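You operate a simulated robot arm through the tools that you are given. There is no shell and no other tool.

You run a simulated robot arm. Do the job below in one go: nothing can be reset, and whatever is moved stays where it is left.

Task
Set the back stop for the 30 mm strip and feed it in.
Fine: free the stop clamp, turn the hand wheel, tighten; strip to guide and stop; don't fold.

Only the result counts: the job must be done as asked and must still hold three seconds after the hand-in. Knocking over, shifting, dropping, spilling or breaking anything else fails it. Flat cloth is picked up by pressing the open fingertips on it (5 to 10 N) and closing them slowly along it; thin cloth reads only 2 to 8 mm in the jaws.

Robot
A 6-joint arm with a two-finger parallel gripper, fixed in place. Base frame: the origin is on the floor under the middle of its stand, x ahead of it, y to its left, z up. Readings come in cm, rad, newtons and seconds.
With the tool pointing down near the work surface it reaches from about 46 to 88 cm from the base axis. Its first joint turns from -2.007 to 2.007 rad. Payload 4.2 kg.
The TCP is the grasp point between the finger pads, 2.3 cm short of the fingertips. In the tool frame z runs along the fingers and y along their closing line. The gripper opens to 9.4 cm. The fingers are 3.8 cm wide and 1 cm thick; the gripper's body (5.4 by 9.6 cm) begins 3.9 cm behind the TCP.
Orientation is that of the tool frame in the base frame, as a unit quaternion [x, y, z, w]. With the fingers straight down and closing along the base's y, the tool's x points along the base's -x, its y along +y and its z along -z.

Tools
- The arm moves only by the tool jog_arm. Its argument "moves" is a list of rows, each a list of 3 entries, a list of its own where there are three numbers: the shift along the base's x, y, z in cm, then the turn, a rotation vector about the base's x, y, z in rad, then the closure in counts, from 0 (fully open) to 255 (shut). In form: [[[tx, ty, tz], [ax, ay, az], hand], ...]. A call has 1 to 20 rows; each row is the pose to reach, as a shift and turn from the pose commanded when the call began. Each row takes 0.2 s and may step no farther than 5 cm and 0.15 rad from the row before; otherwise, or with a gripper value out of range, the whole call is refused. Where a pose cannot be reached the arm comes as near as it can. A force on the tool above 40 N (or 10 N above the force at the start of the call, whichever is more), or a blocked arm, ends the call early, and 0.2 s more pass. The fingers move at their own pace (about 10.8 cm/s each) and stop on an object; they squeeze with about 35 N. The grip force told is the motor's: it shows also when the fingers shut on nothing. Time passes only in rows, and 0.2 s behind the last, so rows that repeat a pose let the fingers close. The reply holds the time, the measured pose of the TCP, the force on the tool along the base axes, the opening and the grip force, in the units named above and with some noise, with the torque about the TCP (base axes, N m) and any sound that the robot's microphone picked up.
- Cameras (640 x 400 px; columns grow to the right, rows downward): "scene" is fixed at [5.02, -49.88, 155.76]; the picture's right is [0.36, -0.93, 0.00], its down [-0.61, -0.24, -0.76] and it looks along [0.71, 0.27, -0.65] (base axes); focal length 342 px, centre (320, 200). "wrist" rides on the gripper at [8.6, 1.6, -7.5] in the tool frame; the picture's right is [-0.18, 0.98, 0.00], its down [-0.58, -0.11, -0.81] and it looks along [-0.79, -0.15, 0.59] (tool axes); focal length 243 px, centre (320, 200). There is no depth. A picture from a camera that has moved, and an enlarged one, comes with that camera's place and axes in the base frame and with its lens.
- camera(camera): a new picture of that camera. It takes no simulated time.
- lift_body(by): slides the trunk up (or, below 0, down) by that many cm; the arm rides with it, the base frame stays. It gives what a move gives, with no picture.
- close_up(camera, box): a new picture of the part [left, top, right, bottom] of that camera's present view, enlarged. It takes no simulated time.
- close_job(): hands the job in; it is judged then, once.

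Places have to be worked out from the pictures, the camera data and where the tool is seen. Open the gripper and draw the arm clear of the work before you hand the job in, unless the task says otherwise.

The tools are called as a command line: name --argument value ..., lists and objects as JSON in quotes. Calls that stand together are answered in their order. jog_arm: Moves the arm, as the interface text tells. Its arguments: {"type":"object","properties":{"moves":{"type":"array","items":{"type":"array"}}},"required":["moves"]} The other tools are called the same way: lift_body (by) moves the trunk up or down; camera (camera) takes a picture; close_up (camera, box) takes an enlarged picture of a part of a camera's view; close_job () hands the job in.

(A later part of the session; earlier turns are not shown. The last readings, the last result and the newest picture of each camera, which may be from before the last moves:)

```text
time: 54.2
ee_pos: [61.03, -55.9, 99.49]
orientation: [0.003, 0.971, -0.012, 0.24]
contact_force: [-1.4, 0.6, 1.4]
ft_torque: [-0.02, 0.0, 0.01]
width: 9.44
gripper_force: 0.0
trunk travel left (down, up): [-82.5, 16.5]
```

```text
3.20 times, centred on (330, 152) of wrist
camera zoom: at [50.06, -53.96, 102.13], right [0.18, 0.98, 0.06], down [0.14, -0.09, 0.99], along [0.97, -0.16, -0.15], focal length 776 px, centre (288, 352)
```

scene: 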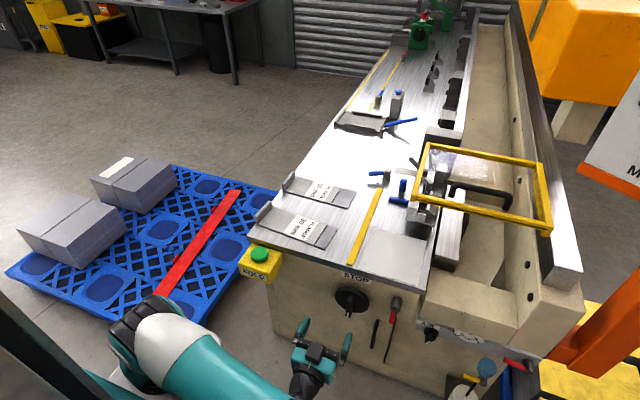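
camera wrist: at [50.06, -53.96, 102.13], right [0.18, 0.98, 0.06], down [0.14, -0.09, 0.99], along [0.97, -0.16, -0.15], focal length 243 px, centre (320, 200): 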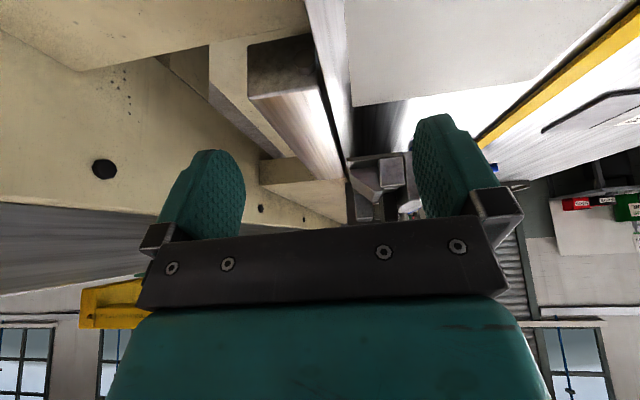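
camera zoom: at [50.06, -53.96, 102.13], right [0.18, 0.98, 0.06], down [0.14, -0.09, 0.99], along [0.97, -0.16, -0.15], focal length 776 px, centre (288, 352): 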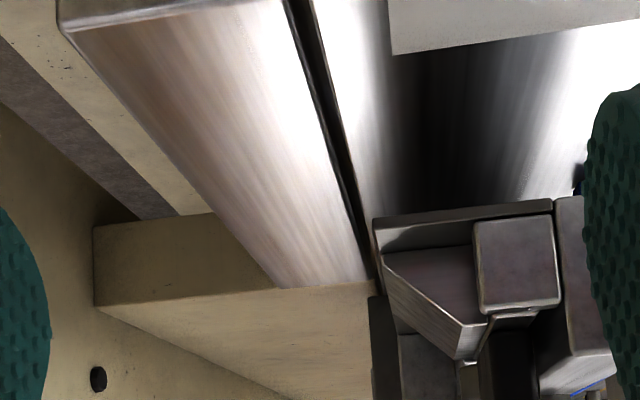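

The nose of the jaw is at y ≈ −54.8, about 1 cm inside the table edge (≈ −55.8), the apron begins near −56.4. Before going on I want to see how far the stop moved for the 20° turn, so I return to the same top-down pose as before and compare.

jog_arm --moves '[[[-1, 0, 3], [0.005, 0.1, 0.001], 0], [[-1, 1, 6], [0.01, 0.2, 0.002], 0], [[-1, 4, 9], [0.015, 0.3, 0.004], 0], [[-1, 7, 12], [0.02, 0.4, 0.005], 0], [[-1, 11, 15], [0.0243, 0.4847, 0.006], 0], [[-1, 15, 16.3], [0.0243, 0.4847, 0.006], 0], [[-1, 18.8, 16.3], [0.0243, 0.4847, 0.006], 0]]'

jog_arm --moves '[[[1, 0.5, 0], [0, 0, 0.143], 0], [[2, 1, 0], [0, 0, 0.286], 0], [[3, 1.5, 0], [0, 0, 0.428], 0], [[4, 2, 0], [0, 0, 0.571], 0], [[5, 2.5, 0], [0, 0, 0.714], 0], [[6, 3, 0], [0, 0, 0.857], 0], [[7, 3.5, 0], [0, 0, 1.0], 0], [[8, 4, 0], [0, 0, 1.142], 0], [[9, 4.5, 0], [0, 0, 1.285], 0], [[11, 5, 0], [0, 0, 1.428], 0], [[13, 6, 0], [0, 0, 1.571], 0]]'

jog_arm --moves '[[[0, 0, 0], [-0.14, 0, 0], 0], [[0, 0, 0], [-0.28, 0, 0], 0], [[0, 0, 0], [-0.42, 0, 0], 0], [[0, 0, 0], [-0.56, 0, 0], 0], [[0, -1, 0], [-0.7, 0, 0], 0], [[0, -2, 0], [-0.84, 0, 0], 0], [[0, -3, 0], [-0.93, 0, 0], 0]]'

close_up --camera "wrist" --box '[160, 0, 480, 200]'

close_up --camera "wrist" --box '[220, 0, 420, 120]'

```text
time: 55.8
ee_pos: [60.18, -36.8, 115.83]
orientation: [0.0, 1.0, -0.001, 0.0]
contact_force: [-0.2, -0.3, 0.4]
ft_torque: [0.0, 0.0, 0.01]
width: 9.42
gripper_force: 0.0
trunk travel left (down, up): [-82.5, 16.5]
```

```text
time: 58.2
ee_pos: [72.91, -31.18, 115.75]
orientation: [0.708, -0.706, 0.0, 0.0]
contact_force: [-1.2, -0.3, 0.0]
ft_torque: [0.04, -0.01, -0.01]
width: 9.4
gripper_force: 0.1
trunk travel left (down, up): [-82.5, 16.5]
```

```text
time: 59.8
ee_pos: [72.86, -34.0, 115.66]
orientation: [0.632, -0.63, 0.319, 0.318]
contact_force: [0.0, 0.3, 0.8]
ft_torque: [-0.02, 0.01, 0.03]
width: 9.42
gripper_force: 0.1
trunk travel left (down, up): [-82.5, 16.5]
```

```text
2.00 times, centred on (320, 100) of wrist
camera zoom: at [71.35, -33.13, 127.21], right [-0.98, 0.11, -0.15], down [0.11, 0.99, 0.01], along [0.15, 0.0, -0.99], focal length 485 px, centre (320, 400)
```

zoom: 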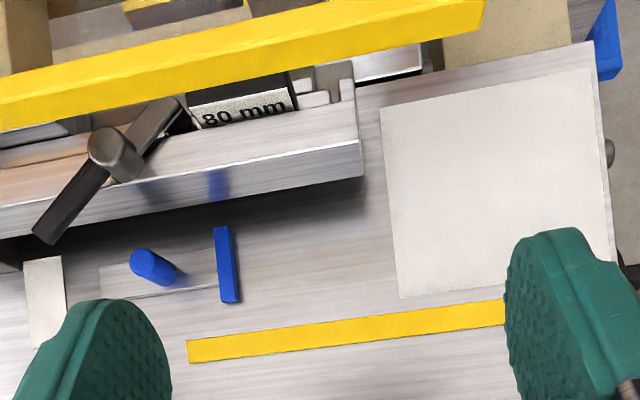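

```text
3.20 times, centred on (320, 60) of wrist
camera zoom: at [71.35, -33.13, 127.21], right [-0.98, 0.11, -0.15], down [0.11, 0.99, 0.01], along [0.15, 0.0, -0.99], focal length 776 px, centre (320, 648)
```

zoom: 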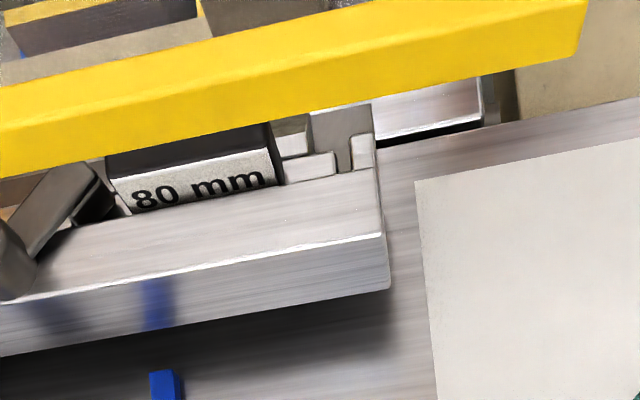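

The stop moved only about 1–2 mm for that small turn, toward −y, and the "80 mm" tag is unchanged (it is the tool's width). I now measure the 50 mm strip too, for comparison of the stop's scale.

camera --camera "scene"

close_up --camera "scene" --box '[270, 165, 370, 230]'

camera --camera "wrist"

```text
taken
```

scene: 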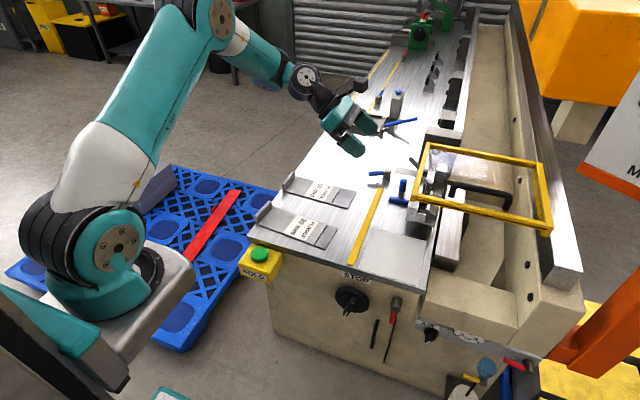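

```text
6.15 times, centred on (320, 198) of scene
camera zoom: at [5.02, -49.88, 155.76], right [0.36, -0.93, 0.0], down [-0.61, -0.24, -0.76], along [0.71, 0.27, -0.65], focal length 2104 px, centre (320, 215)
```

zoom: 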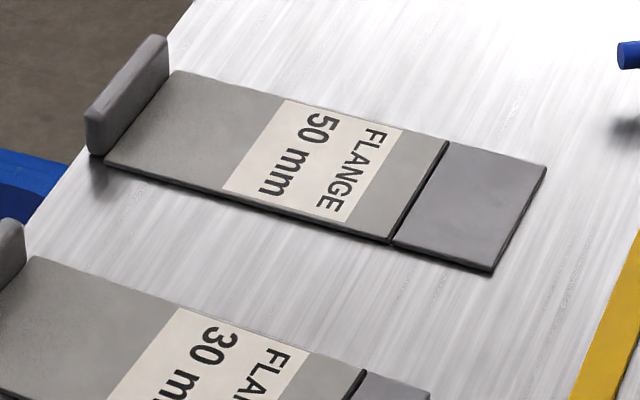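

```text
taken
camera wrist: at [71.35, -33.13, 127.21], right [-0.98, 0.11, -0.15], down [0.11, 0.99, 0.01], along [0.15, 0.0, -0.99], focal length 243 px, centre (320, 200)
```

wrist: 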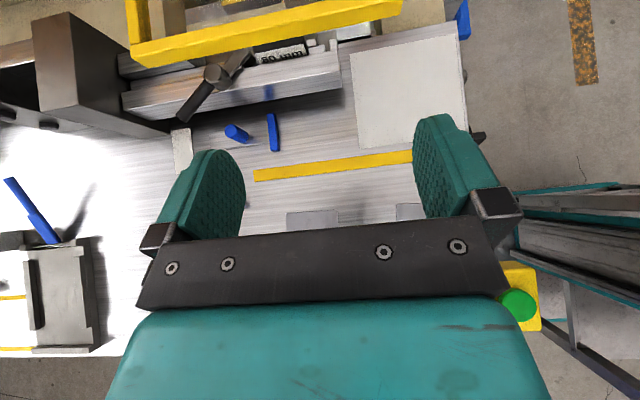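

Both strips are 200 mm long, so the stop must be 170 mm from the bend line for the 30 mm flange. I look for any scale marks on the table, stop bar or jaw with strong enlargements.

close_up --camera "scene" --box '[340, 230, 380, 270]'

close_up --camera "scene" --box '[360, 180, 400, 220]'

close_up --camera "wrist" --box '[245, 140, 325, 210]'

close_up --camera "wrist" --box '[330, 140, 415, 210]'

close_up --camera "scene" --box '[425, 180, 465, 220]'

```text
10.00 times, centred on (360, 250) of scene
camera zoom: at [5.02, -49.88, 155.76], right [0.36, -0.93, 0.0], down [-0.61, -0.24, -0.76], along [0.71, 0.27, -0.65], focal length 3419 px, centre (-80, -300)
```

zoom: 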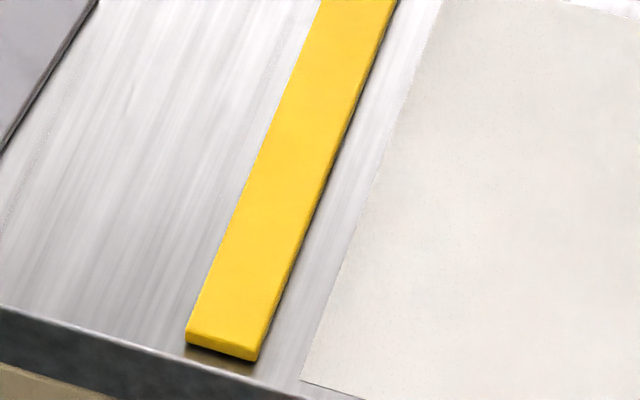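

```text
10.00 times, centred on (380, 200) of scene
camera zoom: at [5.02, -49.88, 155.76], right [0.36, -0.93, 0.0], down [-0.61, -0.24, -0.76], along [0.71, 0.27, -0.65], focal length 3419 px, centre (-280, 200)
```

zoom: 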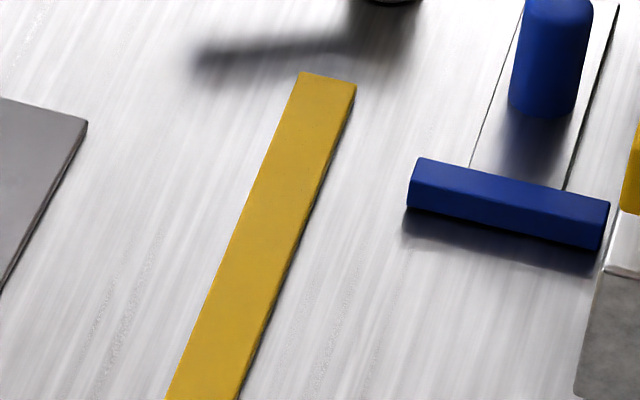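

```text
5.71 times, centred on (285, 175) of wrist
camera zoom: at [71.35, -33.13, 127.21], right [-0.98, 0.11, -0.15], down [0.11, 0.99, 0.01], along [0.15, 0.0, -0.99], focal length 1386 px, centre (520, 343)
```

zoom: 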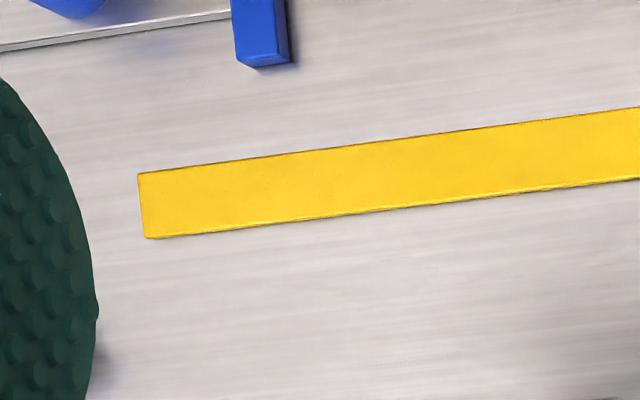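

```text
5.71 times, centred on (372, 175) of wrist
camera zoom: at [71.35, -33.13, 127.21], right [-0.98, 0.11, -0.15], down [0.11, 0.99, 0.01], along [0.15, 0.0, -0.99], focal length 1386 px, centre (20, 343)
```

zoom: 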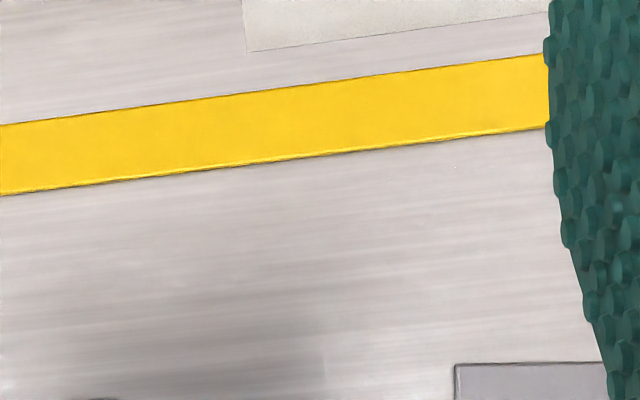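

```text
10.00 times, centred on (445, 200) of scene
camera zoom: at [5.02, -49.88, 155.76], right [0.36, -0.93, 0.0], down [-0.61, -0.24, -0.76], along [0.71, 0.27, -0.65], focal length 3419 px, centre (-930, 200)
```

zoom: 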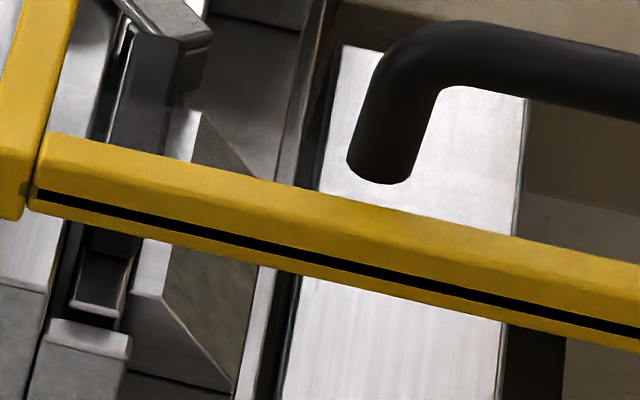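

No scale is printed anywhere, so the bend line must be taken from the machine. I take stronger enlargements of the jaw's end, nose, table edge and apron gap for a precise measurement.

close_up --camera "scene" --box '[420, 205, 460, 230]'

close_up --camera "scene" --box '[420, 235, 460, 260]'

close_up --camera "scene" --box '[440, 175, 480, 200]'

```text
16.00 times, centred on (440, 218) of scene
camera zoom: at [5.02, -49.88, 155.76], right [0.36, -0.93, 0.0], down [-0.61, -0.24, -0.76], along [0.71, 0.27, -0.65], focal length 5471 px, centre (-1600, -80)
```

zoom: 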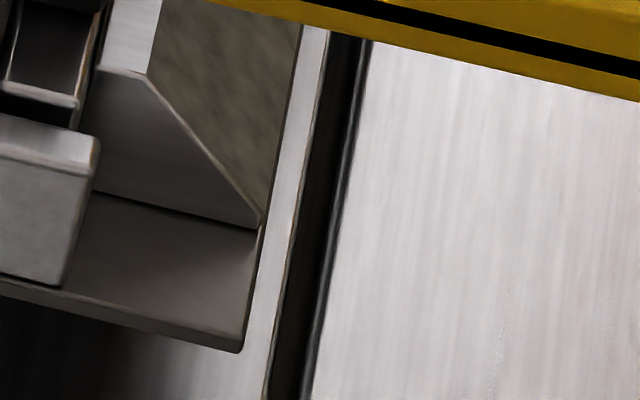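

```text
16.00 times, centred on (440, 248) of scene
camera zoom: at [5.02, -49.88, 155.76], right [0.36, -0.93, 0.0], down [-0.61, -0.24, -0.76], along [0.71, 0.27, -0.65], focal length 5471 px, centre (-1600, -560)
```

zoom: 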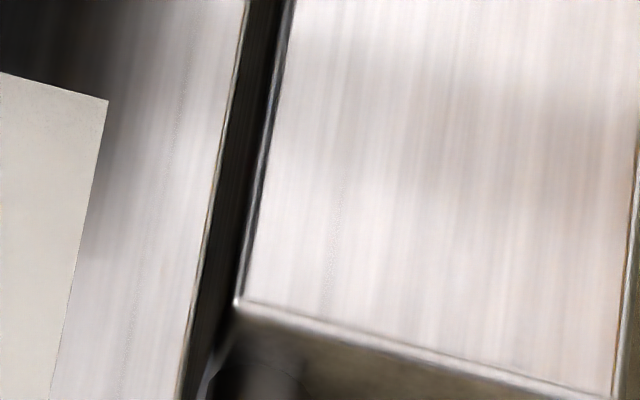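

```text
16.00 times, centred on (460, 188) of scene
camera zoom: at [5.02, -49.88, 155.76], right [0.36, -0.93, 0.0], down [-0.61, -0.24, -0.76], along [0.71, 0.27, -0.65], focal length 5471 px, centre (-1920, 400)
```

zoom: 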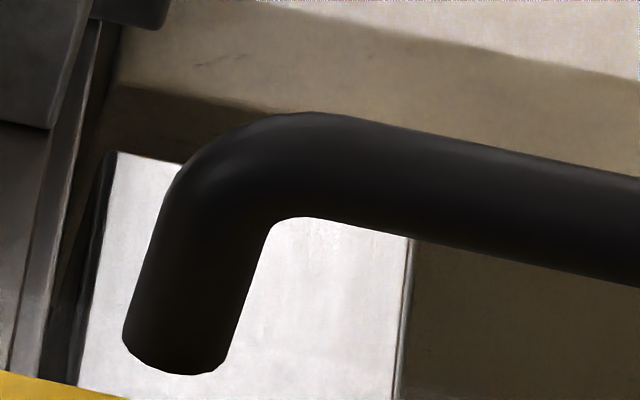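

The nose is at y ≈ −54.8, table edge −55.75, apron edge −56.36, stop face −38.73 (so 161/170/176 mm). I move the top-down camera over the jaw and guard window to see exactly which edge the 80 mm tool bends at.

jog_arm --moves '[[[1, -4, 2], [0, 0, 0], 0], [[2, -8.5, 3], [0, 0, 0], 0], [[3, -13, 3], [0, 0, 0], 0], [[4, -17.5, 3], [0, 0, 0], 0], [[5, -21, 3], [0, 0, 0], 0]]'

camera --camera "wrist"

close_up --camera "wrist" --box '[200, 60, 440, 220]'

```text
time: 61.0
ee_pos: [77.25, -54.52, 118.94]
orientation: [0.633, -0.631, 0.318, 0.317]
contact_force: [-0.3, 0.2, -0.1]
ft_torque: [0.01, 0.0, -0.02]
width: 9.42
gripper_force: 0.0
out of reach, approached as far as the arm can: row 5
trunk travel left (down, up): [-82.5, 16.5]
```

```text
taken
camera wrist: at [75.73, -53.72, 130.4], right [-0.98, 0.11, -0.15], down [0.11, 0.99, 0.02], along [0.15, 0.0, -0.99], focal length 243 px, centre (320, 200)
```

wrist: 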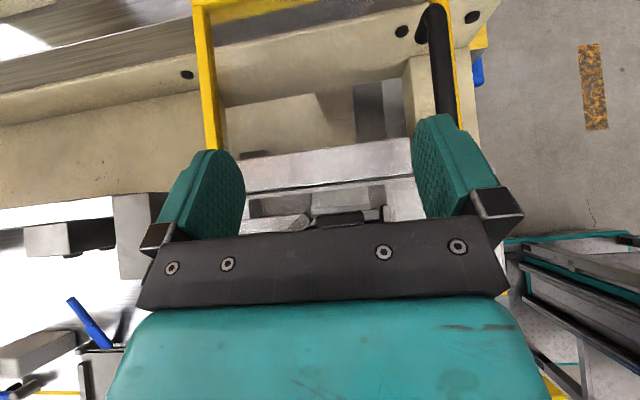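

```text
2.50 times, centred on (320, 140) of wrist
camera zoom: at [75.73, -53.72, 130.4], right [-0.98, 0.11, -0.15], down [0.11, 0.99, 0.02], along [0.15, 0.0, -0.99], focal length 606 px, centre (320, 350)
```

zoom: 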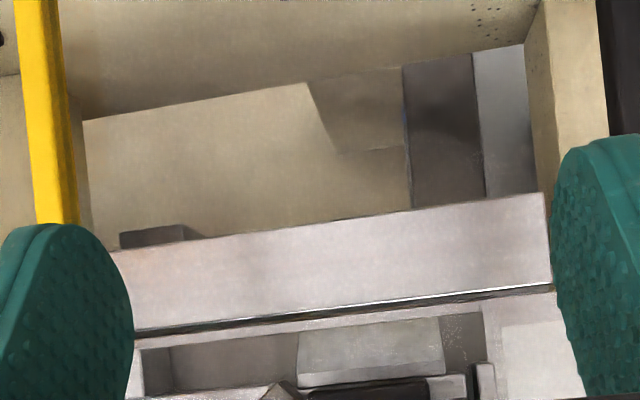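

I enlarge the part between the fingers where the tool's front, the table edge and the apron lie side by side.

close_up --camera "wrist" --box '[245, 160, 345, 225]'

close_up --camera "wrist" --box '[325, 160, 425, 225]'

```text
6.15 times, centred on (295, 192) of wrist
camera zoom: at [75.73, -53.72, 130.4], right [-0.98, 0.11, -0.15], down [0.11, 0.99, 0.02], along [0.15, 0.0, -0.99], focal length 1493 px, centre (474, 246)
```

zoom: 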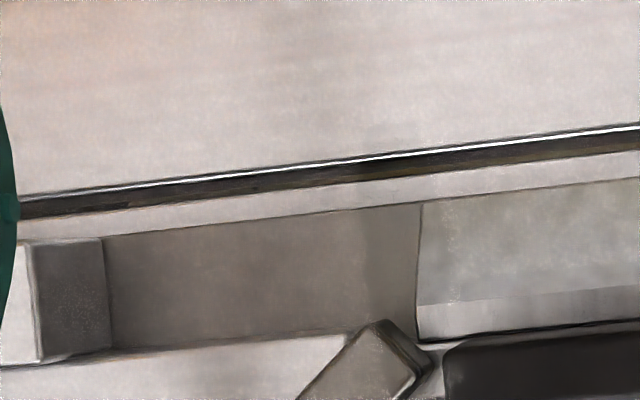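

```text
6.15 times, centred on (375, 192) of wrist
camera zoom: at [75.73, -53.72, 130.4], right [-0.98, 0.11, -0.15], down [0.11, 0.99, 0.02], along [0.15, 0.0, -0.99], focal length 1493 px, centre (-18, 246)
```

zoom: 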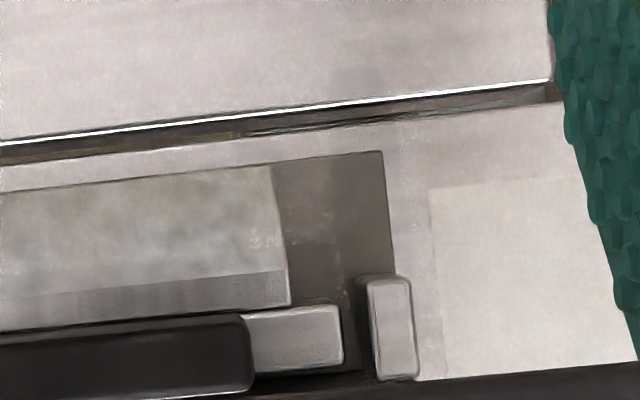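

From above, the 80 mm tool spans x 74.1–82.2 (exactly the strip's place against the blue guide) and its nose line is at y −54.8. To learn the stop's scale and travel I go back to the wheel and turn it further while watching the bar.

jog_arm --moves '[[[-1, 4, -1], [0, 0, 0], 0], [[-2, 8.5, -2], [0, 0, 0], 0], [[-3, 13, -3], [0.1, 0, 0], 0], [[-4, 17, -3], [0.24, 0, 0], 0], [[-5, 19, -3], [0.38, 0, 0], 0], [[-7, 19, -3], [0.52, 0, 0], 0], [[-10, 19, -3], [0.66, 0, 0], 0], [[-14, 18, -3], [0.8, 0, 0], 0], [[-17, 17, -3], [0.93, 0, 0], 0]]'

jog_arm --moves '[[[-1, 0, 0], [0, 0, -0.143], 0], [[-2, 0, 0], [0, 0, -0.286], 0], [[-4, 0, 0], [0, 0, -0.428], 0], [[-6, -1, 0], [0, 0, -0.571], 0], [[-8, -2, 0], [0, 0, -0.714], 0], [[-10, -3, 0], [0, 0, -0.857], 0], [[-12, -3, 0], [0, 0, -1.0], 0], [[-14, -4, 0], [0, 0, -1.142], 0], [[-16, -4, 0], [0, 0, -1.285], 0], [[-18, -5, 0], [0, 0, -1.428], 0], [[-18, -5, 0], [0, 0, -1.571], 0]]'

```text
time: 63.0
ee_pos: [60.42, -37.58, 115.56]
orientation: [0.708, -0.706, 0.0, -0.002]
contact_force: [0.2, 0.5, -0.2]
ft_torque: [-0.02, 0.04, -0.01]
width: 9.39
gripper_force: 0.0
trunk travel left (down, up): [-82.5, 16.5]
```

```text
time: 65.4
ee_pos: [42.2, -42.63, 115.5]
orientation: [0.001, 1.0, -0.001, 0.0]
contact_force: [0.5, 0.2, -0.5]
ft_torque: [-0.03, 0.0, -0.01]
width: 9.39
gripper_force: 0.0
trunk travel left (down, up): [-82.5, 16.5]
```

I tilt the tool to point forward again and lower the trunk to wheel height.

jog_arm --moves '[[[0, 0, 0], [0, -0.14, 0], 255], [[0, 0, -1], [0, -0.28, 0], 255], [[0, 0, -2], [0, -0.42, 0], 255], [[0, 0, -3], [0, -0.56, 0], 255], [[0, 0, -4], [0, -0.7, 0], 255], [[0, 0, -5], [0, -0.84, 0], 255], [[0, 0, -6], [0, -0.98, 0], 255], [[0, 0, -7], [0, -1.12, 0], 255], [[0, 0, -8], [0, -1.26, 0], 255], [[0, 0, -8.5], [0, -1.333, 0], 255]]'

lift_body --by -26

camera --camera "wrist"

close_up --camera "scene" --box '[335, 255, 365, 285]'

close_up --camera "scene" --box '[330, 280, 380, 320]'

```text
time: 67.6
ee_pos: [42.28, -42.68, 107.13]
orientation: [0.001, 0.785, -0.002, 0.62]
contact_force: [0.1, 0.4, -0.7]
ft_torque: [-0.02, 0.02, -0.04]
width: 0.0
gripper_force: 35.3
trunk travel left (down, up): [-82.5, 16.5]
```

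```text
time: 70.3
ee_pos: [42.33, -42.72, 81.15]
orientation: [-0.001, 0.785, 0.0, 0.619]
contact_force: [0.1, -0.4, 0.0]
ft_torque: [0.01, 0.0, -0.04]
width: 0.0
gripper_force: 34.7
trunk travel left (down, up): [-56.5, 42.5]
```

```text
taken
camera wrist: at [33.15, -40.98, 74.59], right [0.04, 0.98, 0.18], down [-0.65, -0.11, 0.75], along [0.76, -0.15, 0.63], focal length 243 px, centre (320, 200)
```

wrist: 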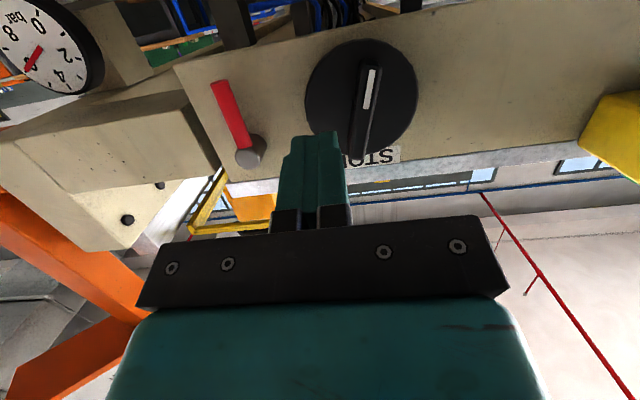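

```text
13.33 times, centred on (350, 270) of scene
camera zoom: at [5.02, -49.88, 155.76], right [0.36, -0.93, 0.0], down [-0.61, -0.24, -0.76], along [0.71, 0.27, -0.65], focal length 4559 px, centre (-80, -733)
```

zoom: 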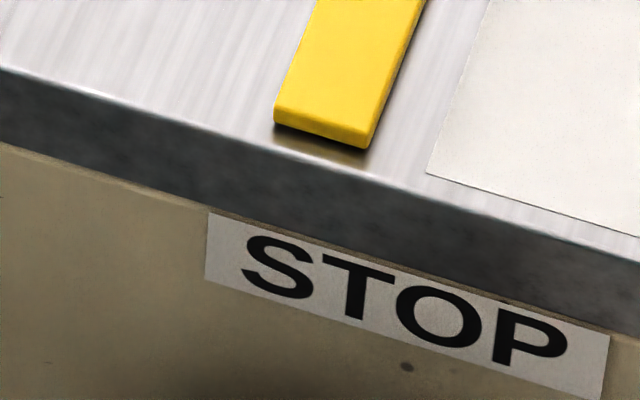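

```text
10.00 times, centred on (355, 300) of scene
camera zoom: at [5.02, -49.88, 155.76], right [0.36, -0.93, 0.0], down [-0.61, -0.24, -0.76], along [0.71, 0.27, -0.65], focal length 3419 px, centre (-30, -800)
```

zoom: 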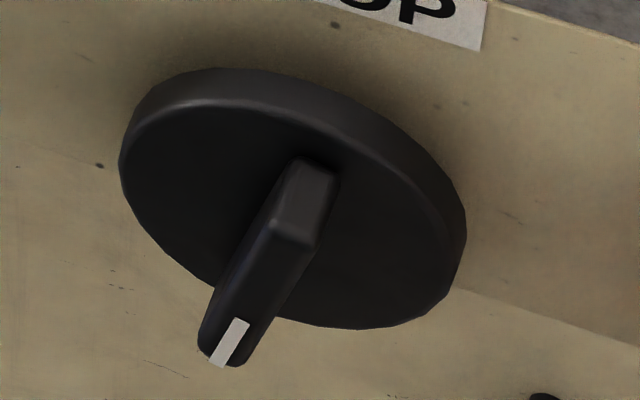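

I now have a fine reference of the stop bar end (right bottom corner at pixel 370,145 in this close-up). I turn the wheel counter-clockwise this time, pushing the bar's lower half toward −y from the +y side.

jog_arm --moves '[[[0, 3, -0.7], [0, 0, 0], 255], [[0, 6.2, -1.5], [0, 0, 0], 255], [[3.2, 6.2, -1.5], [0, 0, 0], 255], [[6.4, 6.2, -1.5], [0, 0, 0], 255], [[6.4, 5.42, -2.01], [0, 0, 0], 255], [[6.4, 4.62, -2.51], [0, 0, 0], 255], [[6.4, 4.17, -3.41], [0, 0, 0], 255], [[6.4, 3.68, -4.13], [0, 0, 0], 255], [[6.4, 3.22, -4.06], [0, 0, 0], 255], [[6.4, 2.76, -3.92], [0, 0, 0], 255]]'

close_up --camera "scene" --box '[335, 255, 365, 285]'

close_up --camera "scene" --box '[320, 270, 400, 330]'

camera --camera "wrist"

```text
time: 72.5
ee_pos: [48.73, -40.13, 77.15]
orientation: [-0.001, 0.786, 0.0, 0.618]
contact_force: [1.3, 1.8, -1.0]
ft_torque: [-0.03, 0.01, 0.02]
width: 0.01
gripper_force: 34.8
trunk travel left (down, up): [-56.5, 42.5]
```

```text
13.33 times, centred on (350, 270) of scene
camera zoom: at [5.02, -49.88, 155.76], right [0.36, -0.93, 0.0], down [-0.61, -0.24, -0.76], along [0.71, 0.27, -0.65], focal length 4559 px, centre (-80, -733)
```

zoom: 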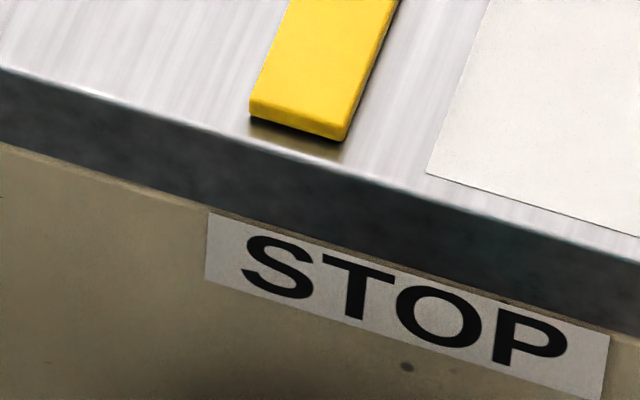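

```text
6.67 times, centred on (360, 300) of scene
camera zoom: at [5.02, -49.88, 155.76], right [0.36, -0.93, 0.0], down [-0.61, -0.24, -0.76], along [0.71, 0.27, -0.65], focal length 2280 px, centre (53, -467)
```

zoom: 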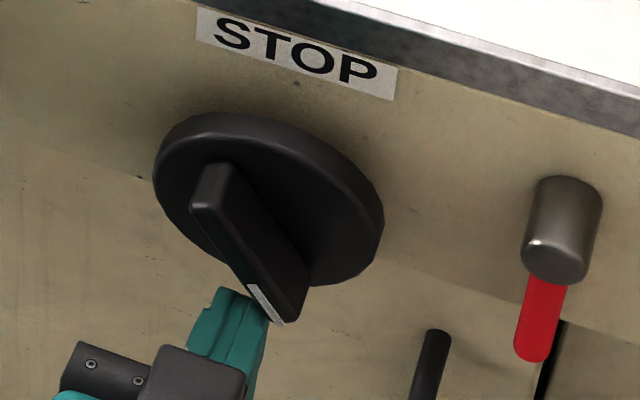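

```text
taken
camera wrist: at [39.54, -38.3, 70.56], right [0.05, 0.98, 0.18], down [-0.65, -0.11, 0.75], along [0.76, -0.15, 0.63], focal length 243 px, centre (320, 200)
```

wrist: 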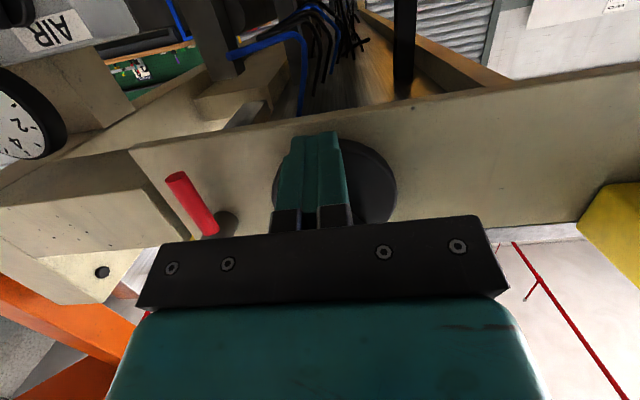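

The wheel turns smoothly: about 50° moved the stop 4.8 mm toward +y, i.e. roughly 30–35 mm per turn. I continue counter-clockwise in the same way to learn the travel and see where the stop goes.

jog_arm --moves '[[[0, -0.4, 0.25], [0, 0, 0], 255], [[0, -0.79, 0.51], [0, 0, 0], 255], [[0, -1.08, 0.9], [0, 0, 0], 255], [[0, -1.36, 1.27], [0, 0, 0], 255], [[0, -1.85, 1.5], [0, 0, 0], 255], [[0, -2.34, 1.71], [0, 0, 0], 255], [[0, -2.7, 1.9], [0, 0, 0], 255], [[0, -3.05, 2.07], [0, 0, 0], 255], [[0, -3.15, 2.5], [0, 0, 0], 255], [[0, -3.25, 2.91], [0, 0, 0], 255]]'

close_up --camera "scene" --box '[335, 255, 365, 285]'

close_up --camera "scene" --box '[320, 270, 400, 330]'

```text
time: 74.7
ee_pos: [48.72, -43.15, 80.09]
orientation: [0.001, 0.786, -0.002, 0.618]
contact_force: [-1.3, 0.7, -1.6]
ft_torque: [-0.03, -0.01, -0.04]
width: 0.0
gripper_force: 35.1
trunk travel left (down, up): [-56.5, 42.5]
```

```text
13.33 times, centred on (350, 270) of scene
camera zoom: at [5.02, -49.88, 155.76], right [0.36, -0.93, 0.0], down [-0.61, -0.24, -0.76], along [0.71, 0.27, -0.65], focal length 4559 px, centre (-80, -733)
```

zoom: 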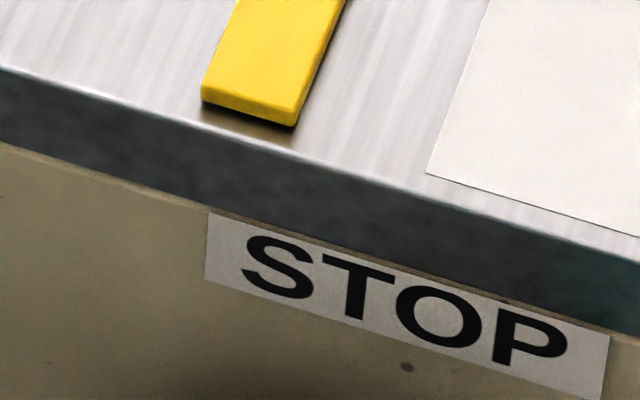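

```text
6.67 times, centred on (360, 300) of scene
camera zoom: at [5.02, -49.88, 155.76], right [0.36, -0.93, 0.0], down [-0.61, -0.24, -0.76], along [0.71, 0.27, -0.65], focal length 2280 px, centre (53, -467)
```

zoom: 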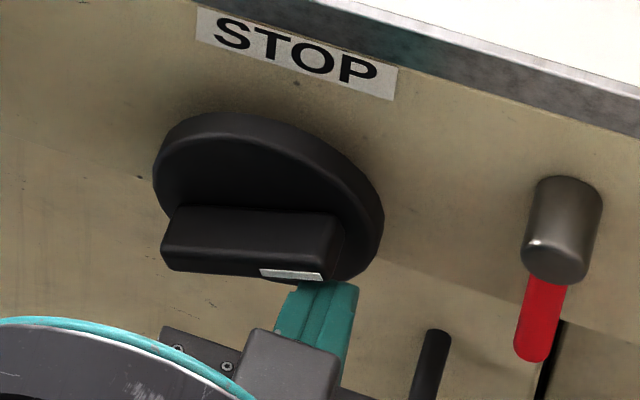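

The stop has moved 14 mm in all toward +y so far without reaching a limit. I continue counter-clockwise carefully to find its end of travel.

jog_arm --moves '[[[0, 0.08, 0.45], [0, 0, 0], 255], [[0, 0.15, 0.92], [0, 0, 0], 255], [[0, 0.4, 1.34], [0, 0, 0], 255], [[0, 0.66, 1.76], [0, 0, 0], 255], [[0, 0.8, 2.2], [0, 0, 0], 255], [[0, 0.96, 2.61], [0, 0, 0], 255], [[0, 1.15, 3.3], [0, 0, 0], 255], [[0, 1.35, 3.9], [0, 0, 0], 255], [[0, 1.6, 4.49], [0, 0, 0], 255]]'

close_up --camera "scene" --box '[335, 255, 365, 285]'

close_up --camera "scene" --box '[320, 270, 400, 330]'

```text
time: 76.7
ee_pos: [48.63, -41.66, 84.67]
orientation: [0.001, 0.786, -0.001, 0.619]
contact_force: [-1.1, -2.6, -1.9]
ft_torque: [0.01, 0.03, -0.01]
width: 0.0
gripper_force: 34.6
trunk travel left (down, up): [-56.5, 42.5]
```

```text
13.33 times, centred on (350, 270) of scene
camera zoom: at [5.02, -49.88, 155.76], right [0.36, -0.93, 0.0], down [-0.61, -0.24, -0.76], along [0.71, 0.27, -0.65], focal length 4559 px, centre (-80, -733)
```

zoom: 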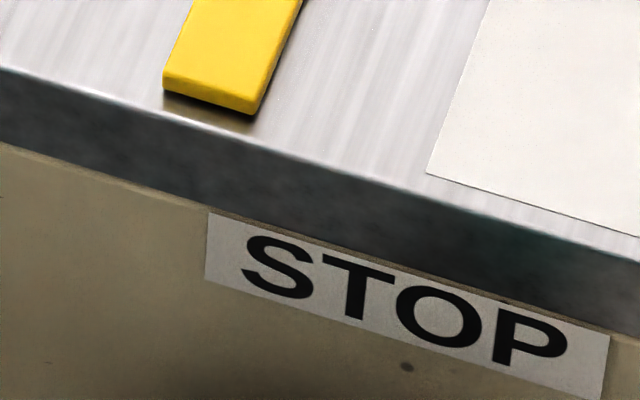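

```text
6.67 times, centred on (360, 300) of scene
camera zoom: at [5.02, -49.88, 155.76], right [0.36, -0.93, 0.0], down [-0.61, -0.24, -0.76], along [0.71, 0.27, -0.65], focal length 2280 px, centre (53, -467)
```

zoom: 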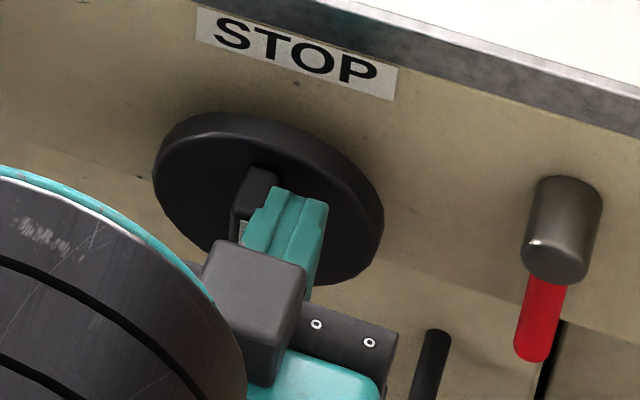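

With half a turn the stop moved 21.7 mm in total, so the lead is 40 mm per turn. Still no end stop; I continue a further quarter turn to find the travel limit.

jog_arm --moves '[[[0, 0.4, 0.9], [0, 0, 0], 255], [[0, 0.84, 1.62], [0, 0, 0], 255], [[0, 1.3, 1.52], [0, 0, 0], 255], [[0, 1.76, 1.41], [0, 0, 0], 255], [[0, 2.16, 1.15], [0, 0, 0], 255], [[0, 2.56, 0.89], [0, 0, 0], 255], [[0, 2.85, 0.5], [0, 0, 0], 255], [[0, 3.13, 0.14], [0, 0, 0], 255]]'

close_up --camera "scene" --box '[335, 255, 365, 285]'

close_up --camera "scene" --box '[320, 270, 400, 330]'

```text
time: 77.2
ee_pos: [48.68, -41.64, 85.51]
orientation: [0.003, 0.789, -0.009, 0.614]
contact_force: [3.3, -17.6, -12.2]
ft_torque: [-0.24, 0.12, -0.2]
width: 0.01
gripper_force: 34.6
trunk travel left (down, up): [-56.5, 42.5]
stopped in row 2: the force on the tool passed its limit at 48 N (the readings are from after the stop); the commanded pose is now the measured one
```

```text
13.33 times, centred on (350, 270) of scene
camera zoom: at [5.02, -49.88, 155.76], right [0.36, -0.93, 0.0], down [-0.61, -0.24, -0.76], along [0.71, 0.27, -0.65], focal length 4559 px, centre (-80, -733)
```

zoom: 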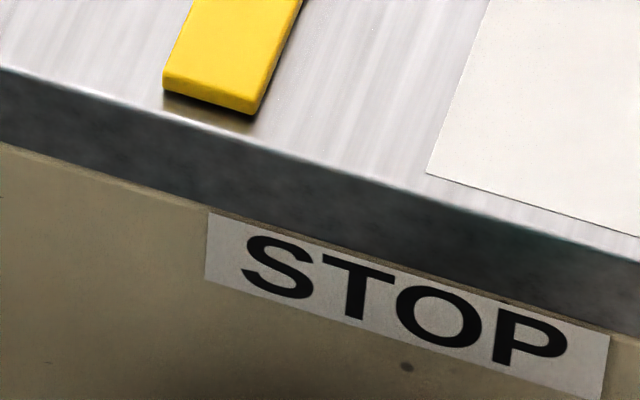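

```text
6.67 times, centred on (360, 300) of scene
camera zoom: at [5.02, -49.88, 155.76], right [0.36, -0.93, 0.0], down [-0.61, -0.24, -0.76], along [0.71, 0.27, -0.65], focal length 2280 px, centre (53, -467)
```

zoom: 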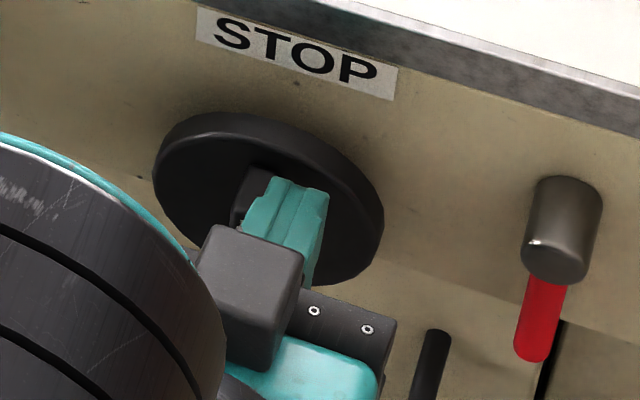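

The counter-clockwise limit is reached at half a turn from the start, with the stop face at y ≈ −36.6. I now go round to the other side and turn clockwise, watching how far the stop travels that way.

jog_arm --moves '[[[0, -1.26, -0.87], [0, 0, 0], 255], [[0, -1.26, -3.87], [0, 0, 0], 255], [[0, -1.26, -6.87], [0, 0, 0], 255], [[0, -0.06, -7.07], [0, 0, 0], 255], [[0, 0.39, -7.77], [0, 0, 0], 255], [[0, 0.88, -8.49], [0, 0, 0], 255], [[0, 1.34, -8.37], [0, 0, 0], 255], [[0, 1.8, -8.28], [0, 0, 0], 255], [[0, 2.19, -8.02], [0, 0, 0], 255], [[0, 2.59, -7.76], [0, 0, 0], 255], [[0, 2.87, -7.37], [0, 0, 0], 255], [[0, 3.16, -7.01], [0, 0, 0], 255], [[0, 3.64, -6.77], [0, 0, 0], 255], [[0, 4.14, -6.57], [0, 0, 0], 255]]'

close_up --camera "scene" --box '[335, 255, 365, 285]'

close_up --camera "scene" --box '[320, 270, 400, 330]'

```text
time: 80.2
ee_pos: [48.69, -37.23, 79.13]
orientation: [0.002, 0.789, -0.007, 0.615]
contact_force: [0.3, -0.2, -0.6]
ft_torque: [0.01, -0.04, 0.04]
width: 0.01
gripper_force: 34.9
trunk travel left (down, up): [-56.5, 42.5]
```

```text
13.33 times, centred on (350, 270) of scene
camera zoom: at [5.02, -49.88, 155.76], right [0.36, -0.93, 0.0], down [-0.61, -0.24, -0.76], along [0.71, 0.27, -0.65], focal length 4559 px, centre (-80, -733)
```

zoom: 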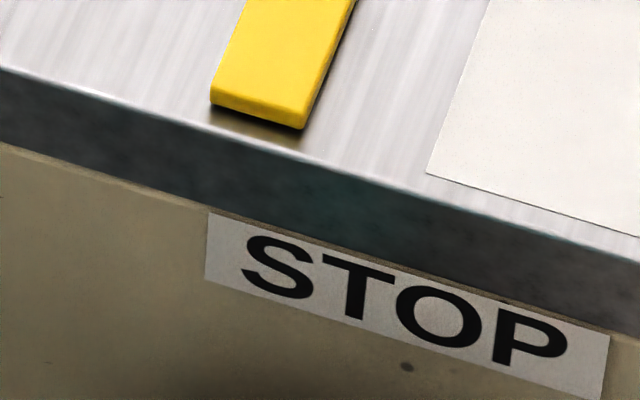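

```text
6.67 times, centred on (360, 300) of scene
camera zoom: at [5.02, -49.88, 155.76], right [0.36, -0.93, 0.0], down [-0.61, -0.24, -0.76], along [0.71, 0.27, -0.65], focal length 2280 px, centre (53, -467)
```

zoom: 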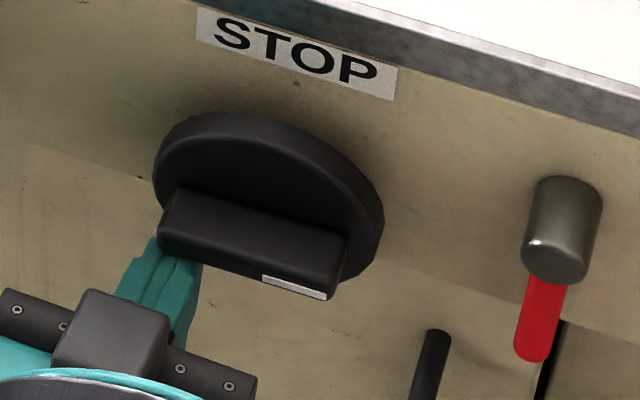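

The stop is back 9 mm from its limit. I continue clockwise toward the other limit with smaller arcs, keeping an eye on clearance to the blue guide.

jog_arm --moves '[[[0, 0.36, 0.18], [0, 0, 0], 255], [[0, 0.71, 0.36], [0, 0, 0], 255], [[0, 0.82, 0.8], [0, 0, 0], 255], [[0, 0.9, 1.21], [0, 0, 0], 255], [[0, 0.84, 1.66], [0, 0, 0], 255], [[0, 0.76, 2.12], [0, 0, 0], 255], [[0, 0.5, 2.54], [0, 0, 0], 255], [[0, 0.24, 2.97], [0, 0, 0], 255], [[0, -0.05, 3.81], [0, 0, 0], 255], [[0, -0.32, 4.8], [0, 0, 0], 255], [[0, -0.6, 5.7], [0, 0, 0], 255], [[0, -1.05, 6.5], [0, 0, 0], 255], [[0, -1.54, 7.32], [0, 0, 0], 255], [[0, -2.0, 7.22], [0, 0, 0], 255], [[0, -2.46, 7.11], [0, 0, 0], 255], [[0, -2.85, 6.85], [0, 0, 0], 255], [[0, -3.25, 6.59], [0, 0, 0], 255]]'

close_up --camera "scene" --box '[335, 255, 365, 285]'

close_up --camera "scene" --box '[320, 270, 400, 330]'

```text
time: 83.8
ee_pos: [48.51, -40.67, 85.59]
orientation: [0.002, 0.788, -0.007, 0.615]
contact_force: [1.0, 0.0, 4.3]
ft_torque: [-0.09, -0.12, -0.01]
width: 0.0
gripper_force: 34.7
trunk travel left (down, up): [-56.5, 42.5]
```

```text
13.33 times, centred on (350, 270) of scene
camera zoom: at [5.02, -49.88, 155.76], right [0.36, -0.93, 0.0], down [-0.61, -0.24, -0.76], along [0.71, 0.27, -0.65], focal length 4559 px, centre (-80, -733)
```

zoom: 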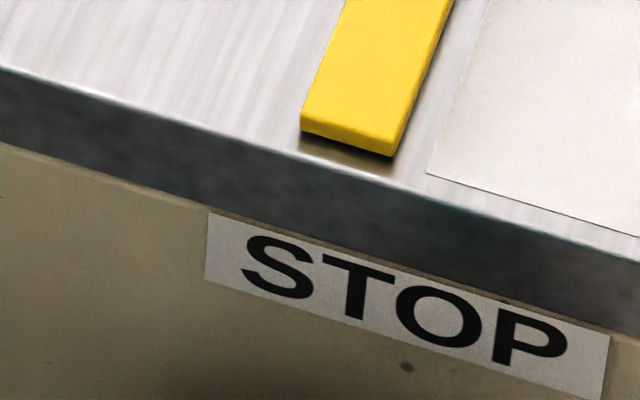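

```text
6.67 times, centred on (360, 300) of scene
camera zoom: at [5.02, -49.88, 155.76], right [0.36, -0.93, 0.0], down [-0.61, -0.24, -0.76], along [0.71, 0.27, -0.65], focal length 2280 px, centre (53, -467)
```

zoom: 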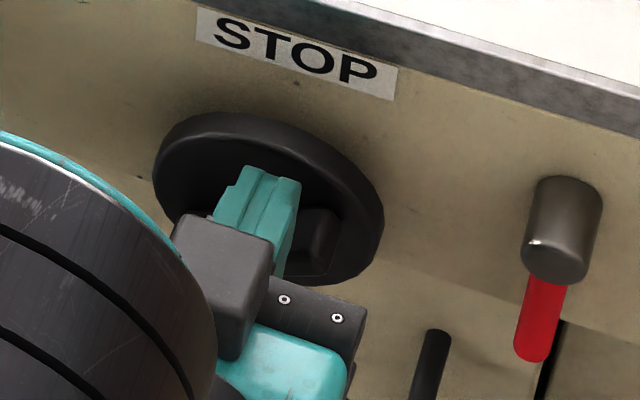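

At 238° of wheel turn the stop has moved 26.5 mm, confirming 40 mm per turn. I continue to the clockwise limit.

jog_arm --moves '[[[0, -0.28, -0.38], [0, 0, 0], 255], [[0, -0.57, -0.75], [0, 0, 0], 255], [[0, -1.06, -0.97], [0, 0, 0], 255], [[0, -1.55, -1.19], [0, 0, 0], 255], [[0, -1.9, -1.37], [0, 0, 0], 255], [[0, -2.26, -1.55], [0, 0, 0], 255], [[0, -2.36, -1.98], [0, 0, 0], 255], [[0, -2.46, -2.4], [0, 0, 0], 255], [[0, -2.39, -2.85], [0, 0, 0], 255], [[0, -2.31, -3.31], [0, 0, 0], 255], [[0, -2.05, -3.74], [0, 0, 0], 255], [[0, -1.79, -4.16], [0, 0, 0], 255], [[0, -1.6, -4.6], [0, 0, 0], 255], [[0, -1.5, -5.0], [0, 0, 0], 255]]'

close_up --camera "scene" --box '[335, 255, 365, 285]'

close_up --camera "scene" --box '[320, 270, 400, 330]'

```text
time: 86.8
ee_pos: [48.67, -41.99, 80.52]
orientation: [0.001, 0.789, -0.006, 0.615]
contact_force: [-0.4, -1.0, 1.4]
ft_torque: [-0.02, -0.05, 0.01]
width: 0.0
gripper_force: 34.8
trunk travel left (down, up): [-56.5, 42.5]
```

```text
13.33 times, centred on (350, 270) of scene
camera zoom: at [5.02, -49.88, 155.76], right [0.36, -0.93, 0.0], down [-0.61, -0.24, -0.76], along [0.71, 0.27, -0.65], focal length 4559 px, centre (-80, -733)
```

zoom: 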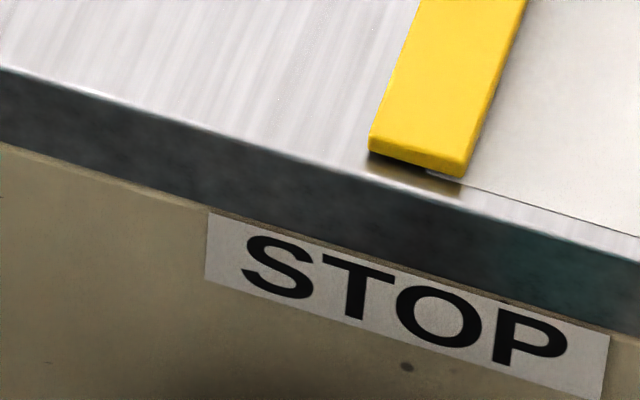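

```text
6.67 times, centred on (360, 300) of scene
camera zoom: at [5.02, -49.88, 155.76], right [0.36, -0.93, 0.0], down [-0.61, -0.24, -0.76], along [0.71, 0.27, -0.65], focal length 2280 px, centre (53, -467)
```

zoom: 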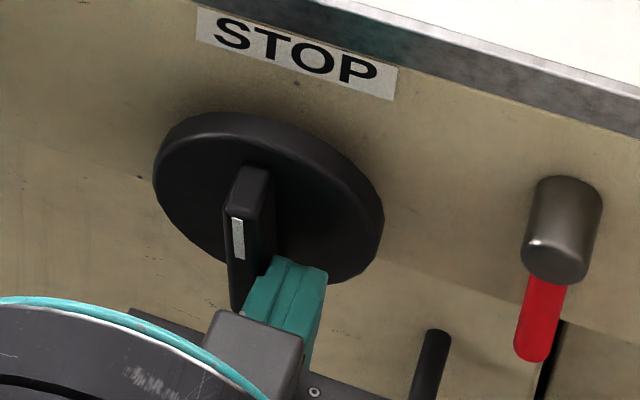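

The stop is now at y ≈ −40.5 after nearly a full turn from the other end. I push slightly more to see whether this is the clockwise limit.

jog_arm --moves '[[[0, 0.1, -1.0], [0, 0, 0], 255], [[0, 0.35, -1.6], [0, 0, 0], 255], [[0, 0.55, -1.89], [0, 0, 0], 255], [[0, 0.75, -2.2], [0, 0, 0], 255], [[0, 0.95, -2.5], [0, 0, 0], 255]]'

close_up --camera "scene" --box '[335, 255, 365, 285]'

close_up --camera "scene" --box '[360, 180, 400, 220]'

```text
time: 87.9
ee_pos: [48.51, -41.63, 78.62]
orientation: [0.004, 0.784, -0.014, 0.62]
contact_force: [-9.7, -11.4, 4.8]
ft_torque: [0.23, -0.17, -0.08]
width: 0.0
gripper_force: 35.3
trunk travel left (down, up): [-56.5, 42.5]
stopped in row 5: the force on the tool passed its limit at 47 N (the readings are from after the stop); the commanded pose is now the measured one
```

```text
13.33 times, centred on (350, 270) of scene
camera zoom: at [5.02, -49.88, 155.76], right [0.36, -0.93, 0.0], down [-0.61, -0.24, -0.76], along [0.71, 0.27, -0.65], focal length 4559 px, centre (-80, -733)
```

zoom: 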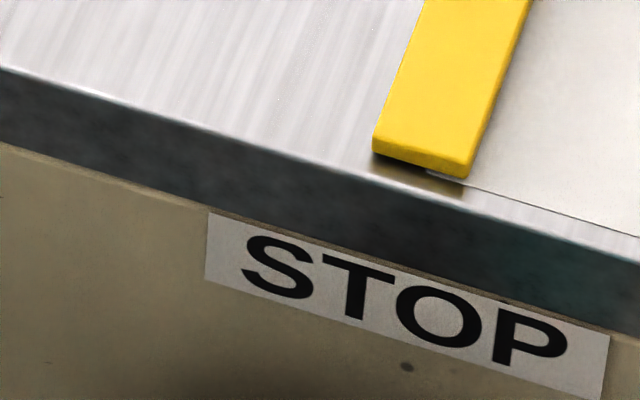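

```text
10.00 times, centred on (380, 200) of scene
camera zoom: at [5.02, -49.88, 155.76], right [0.36, -0.93, 0.0], down [-0.61, -0.24, -0.76], along [0.71, 0.27, -0.65], focal length 3419 px, centre (-280, 200)
```

zoom: 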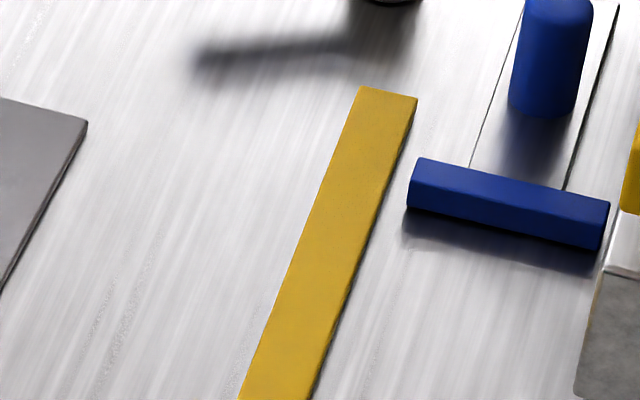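

Travel is exactly 40 mm, ±half a turn about the start, so the start was mid-travel. The effective length depends on whether the tab at the strip's tail adds to the 200 mm, so I zoom in on the tab.

close_up --camera "scene" --box '[250, 195, 280, 230]'

close_up --camera "scene" --box '[275, 165, 310, 200]'

close_up --camera "scene" --box '[300, 220, 345, 255]'

```text
11.43 times, centred on (265, 212) of scene
camera zoom: at [5.02, -49.88, 155.76], right [0.36, -0.93, 0.0], down [-0.61, -0.24, -0.76], along [0.71, 0.27, -0.65], focal length 3908 px, centre (949, 57)
```

zoom: 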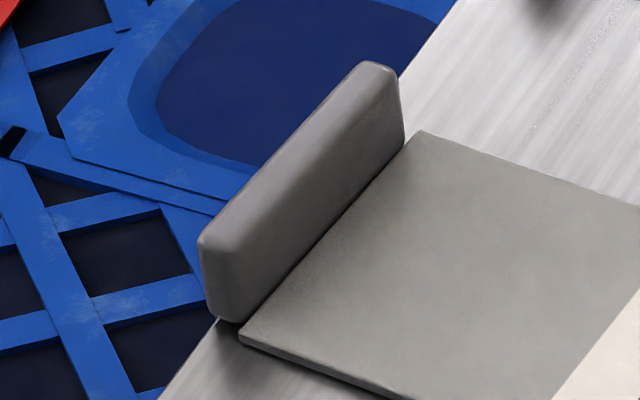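

```text
11.43 times, centred on (292, 182) of scene
camera zoom: at [5.02, -49.88, 155.76], right [0.36, -0.93, 0.0], down [-0.61, -0.24, -0.76], along [0.71, 0.27, -0.65], focal length 3908 px, centre (634, 400)
```

zoom: 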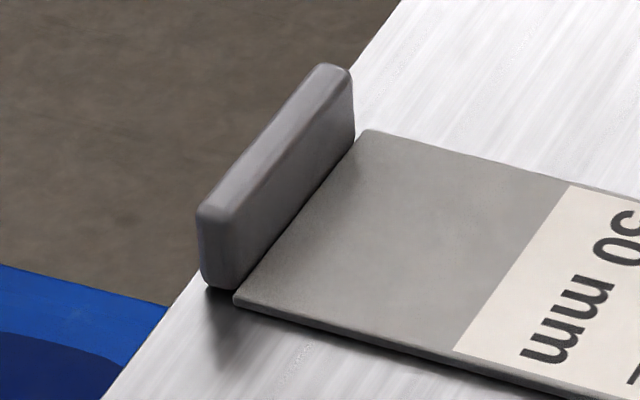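

```text
11.43 times, centred on (322, 238) of scene
camera zoom: at [5.02, -49.88, 155.76], right [0.36, -0.93, 0.0], down [-0.61, -0.24, -0.76], along [0.71, 0.27, -0.65], focal length 3908 px, centre (291, -229)
```

zoom: 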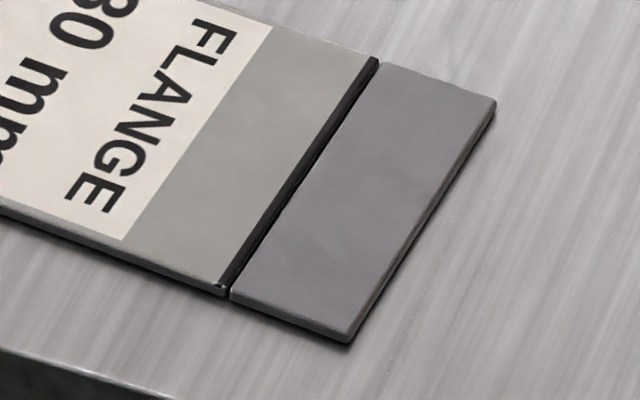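

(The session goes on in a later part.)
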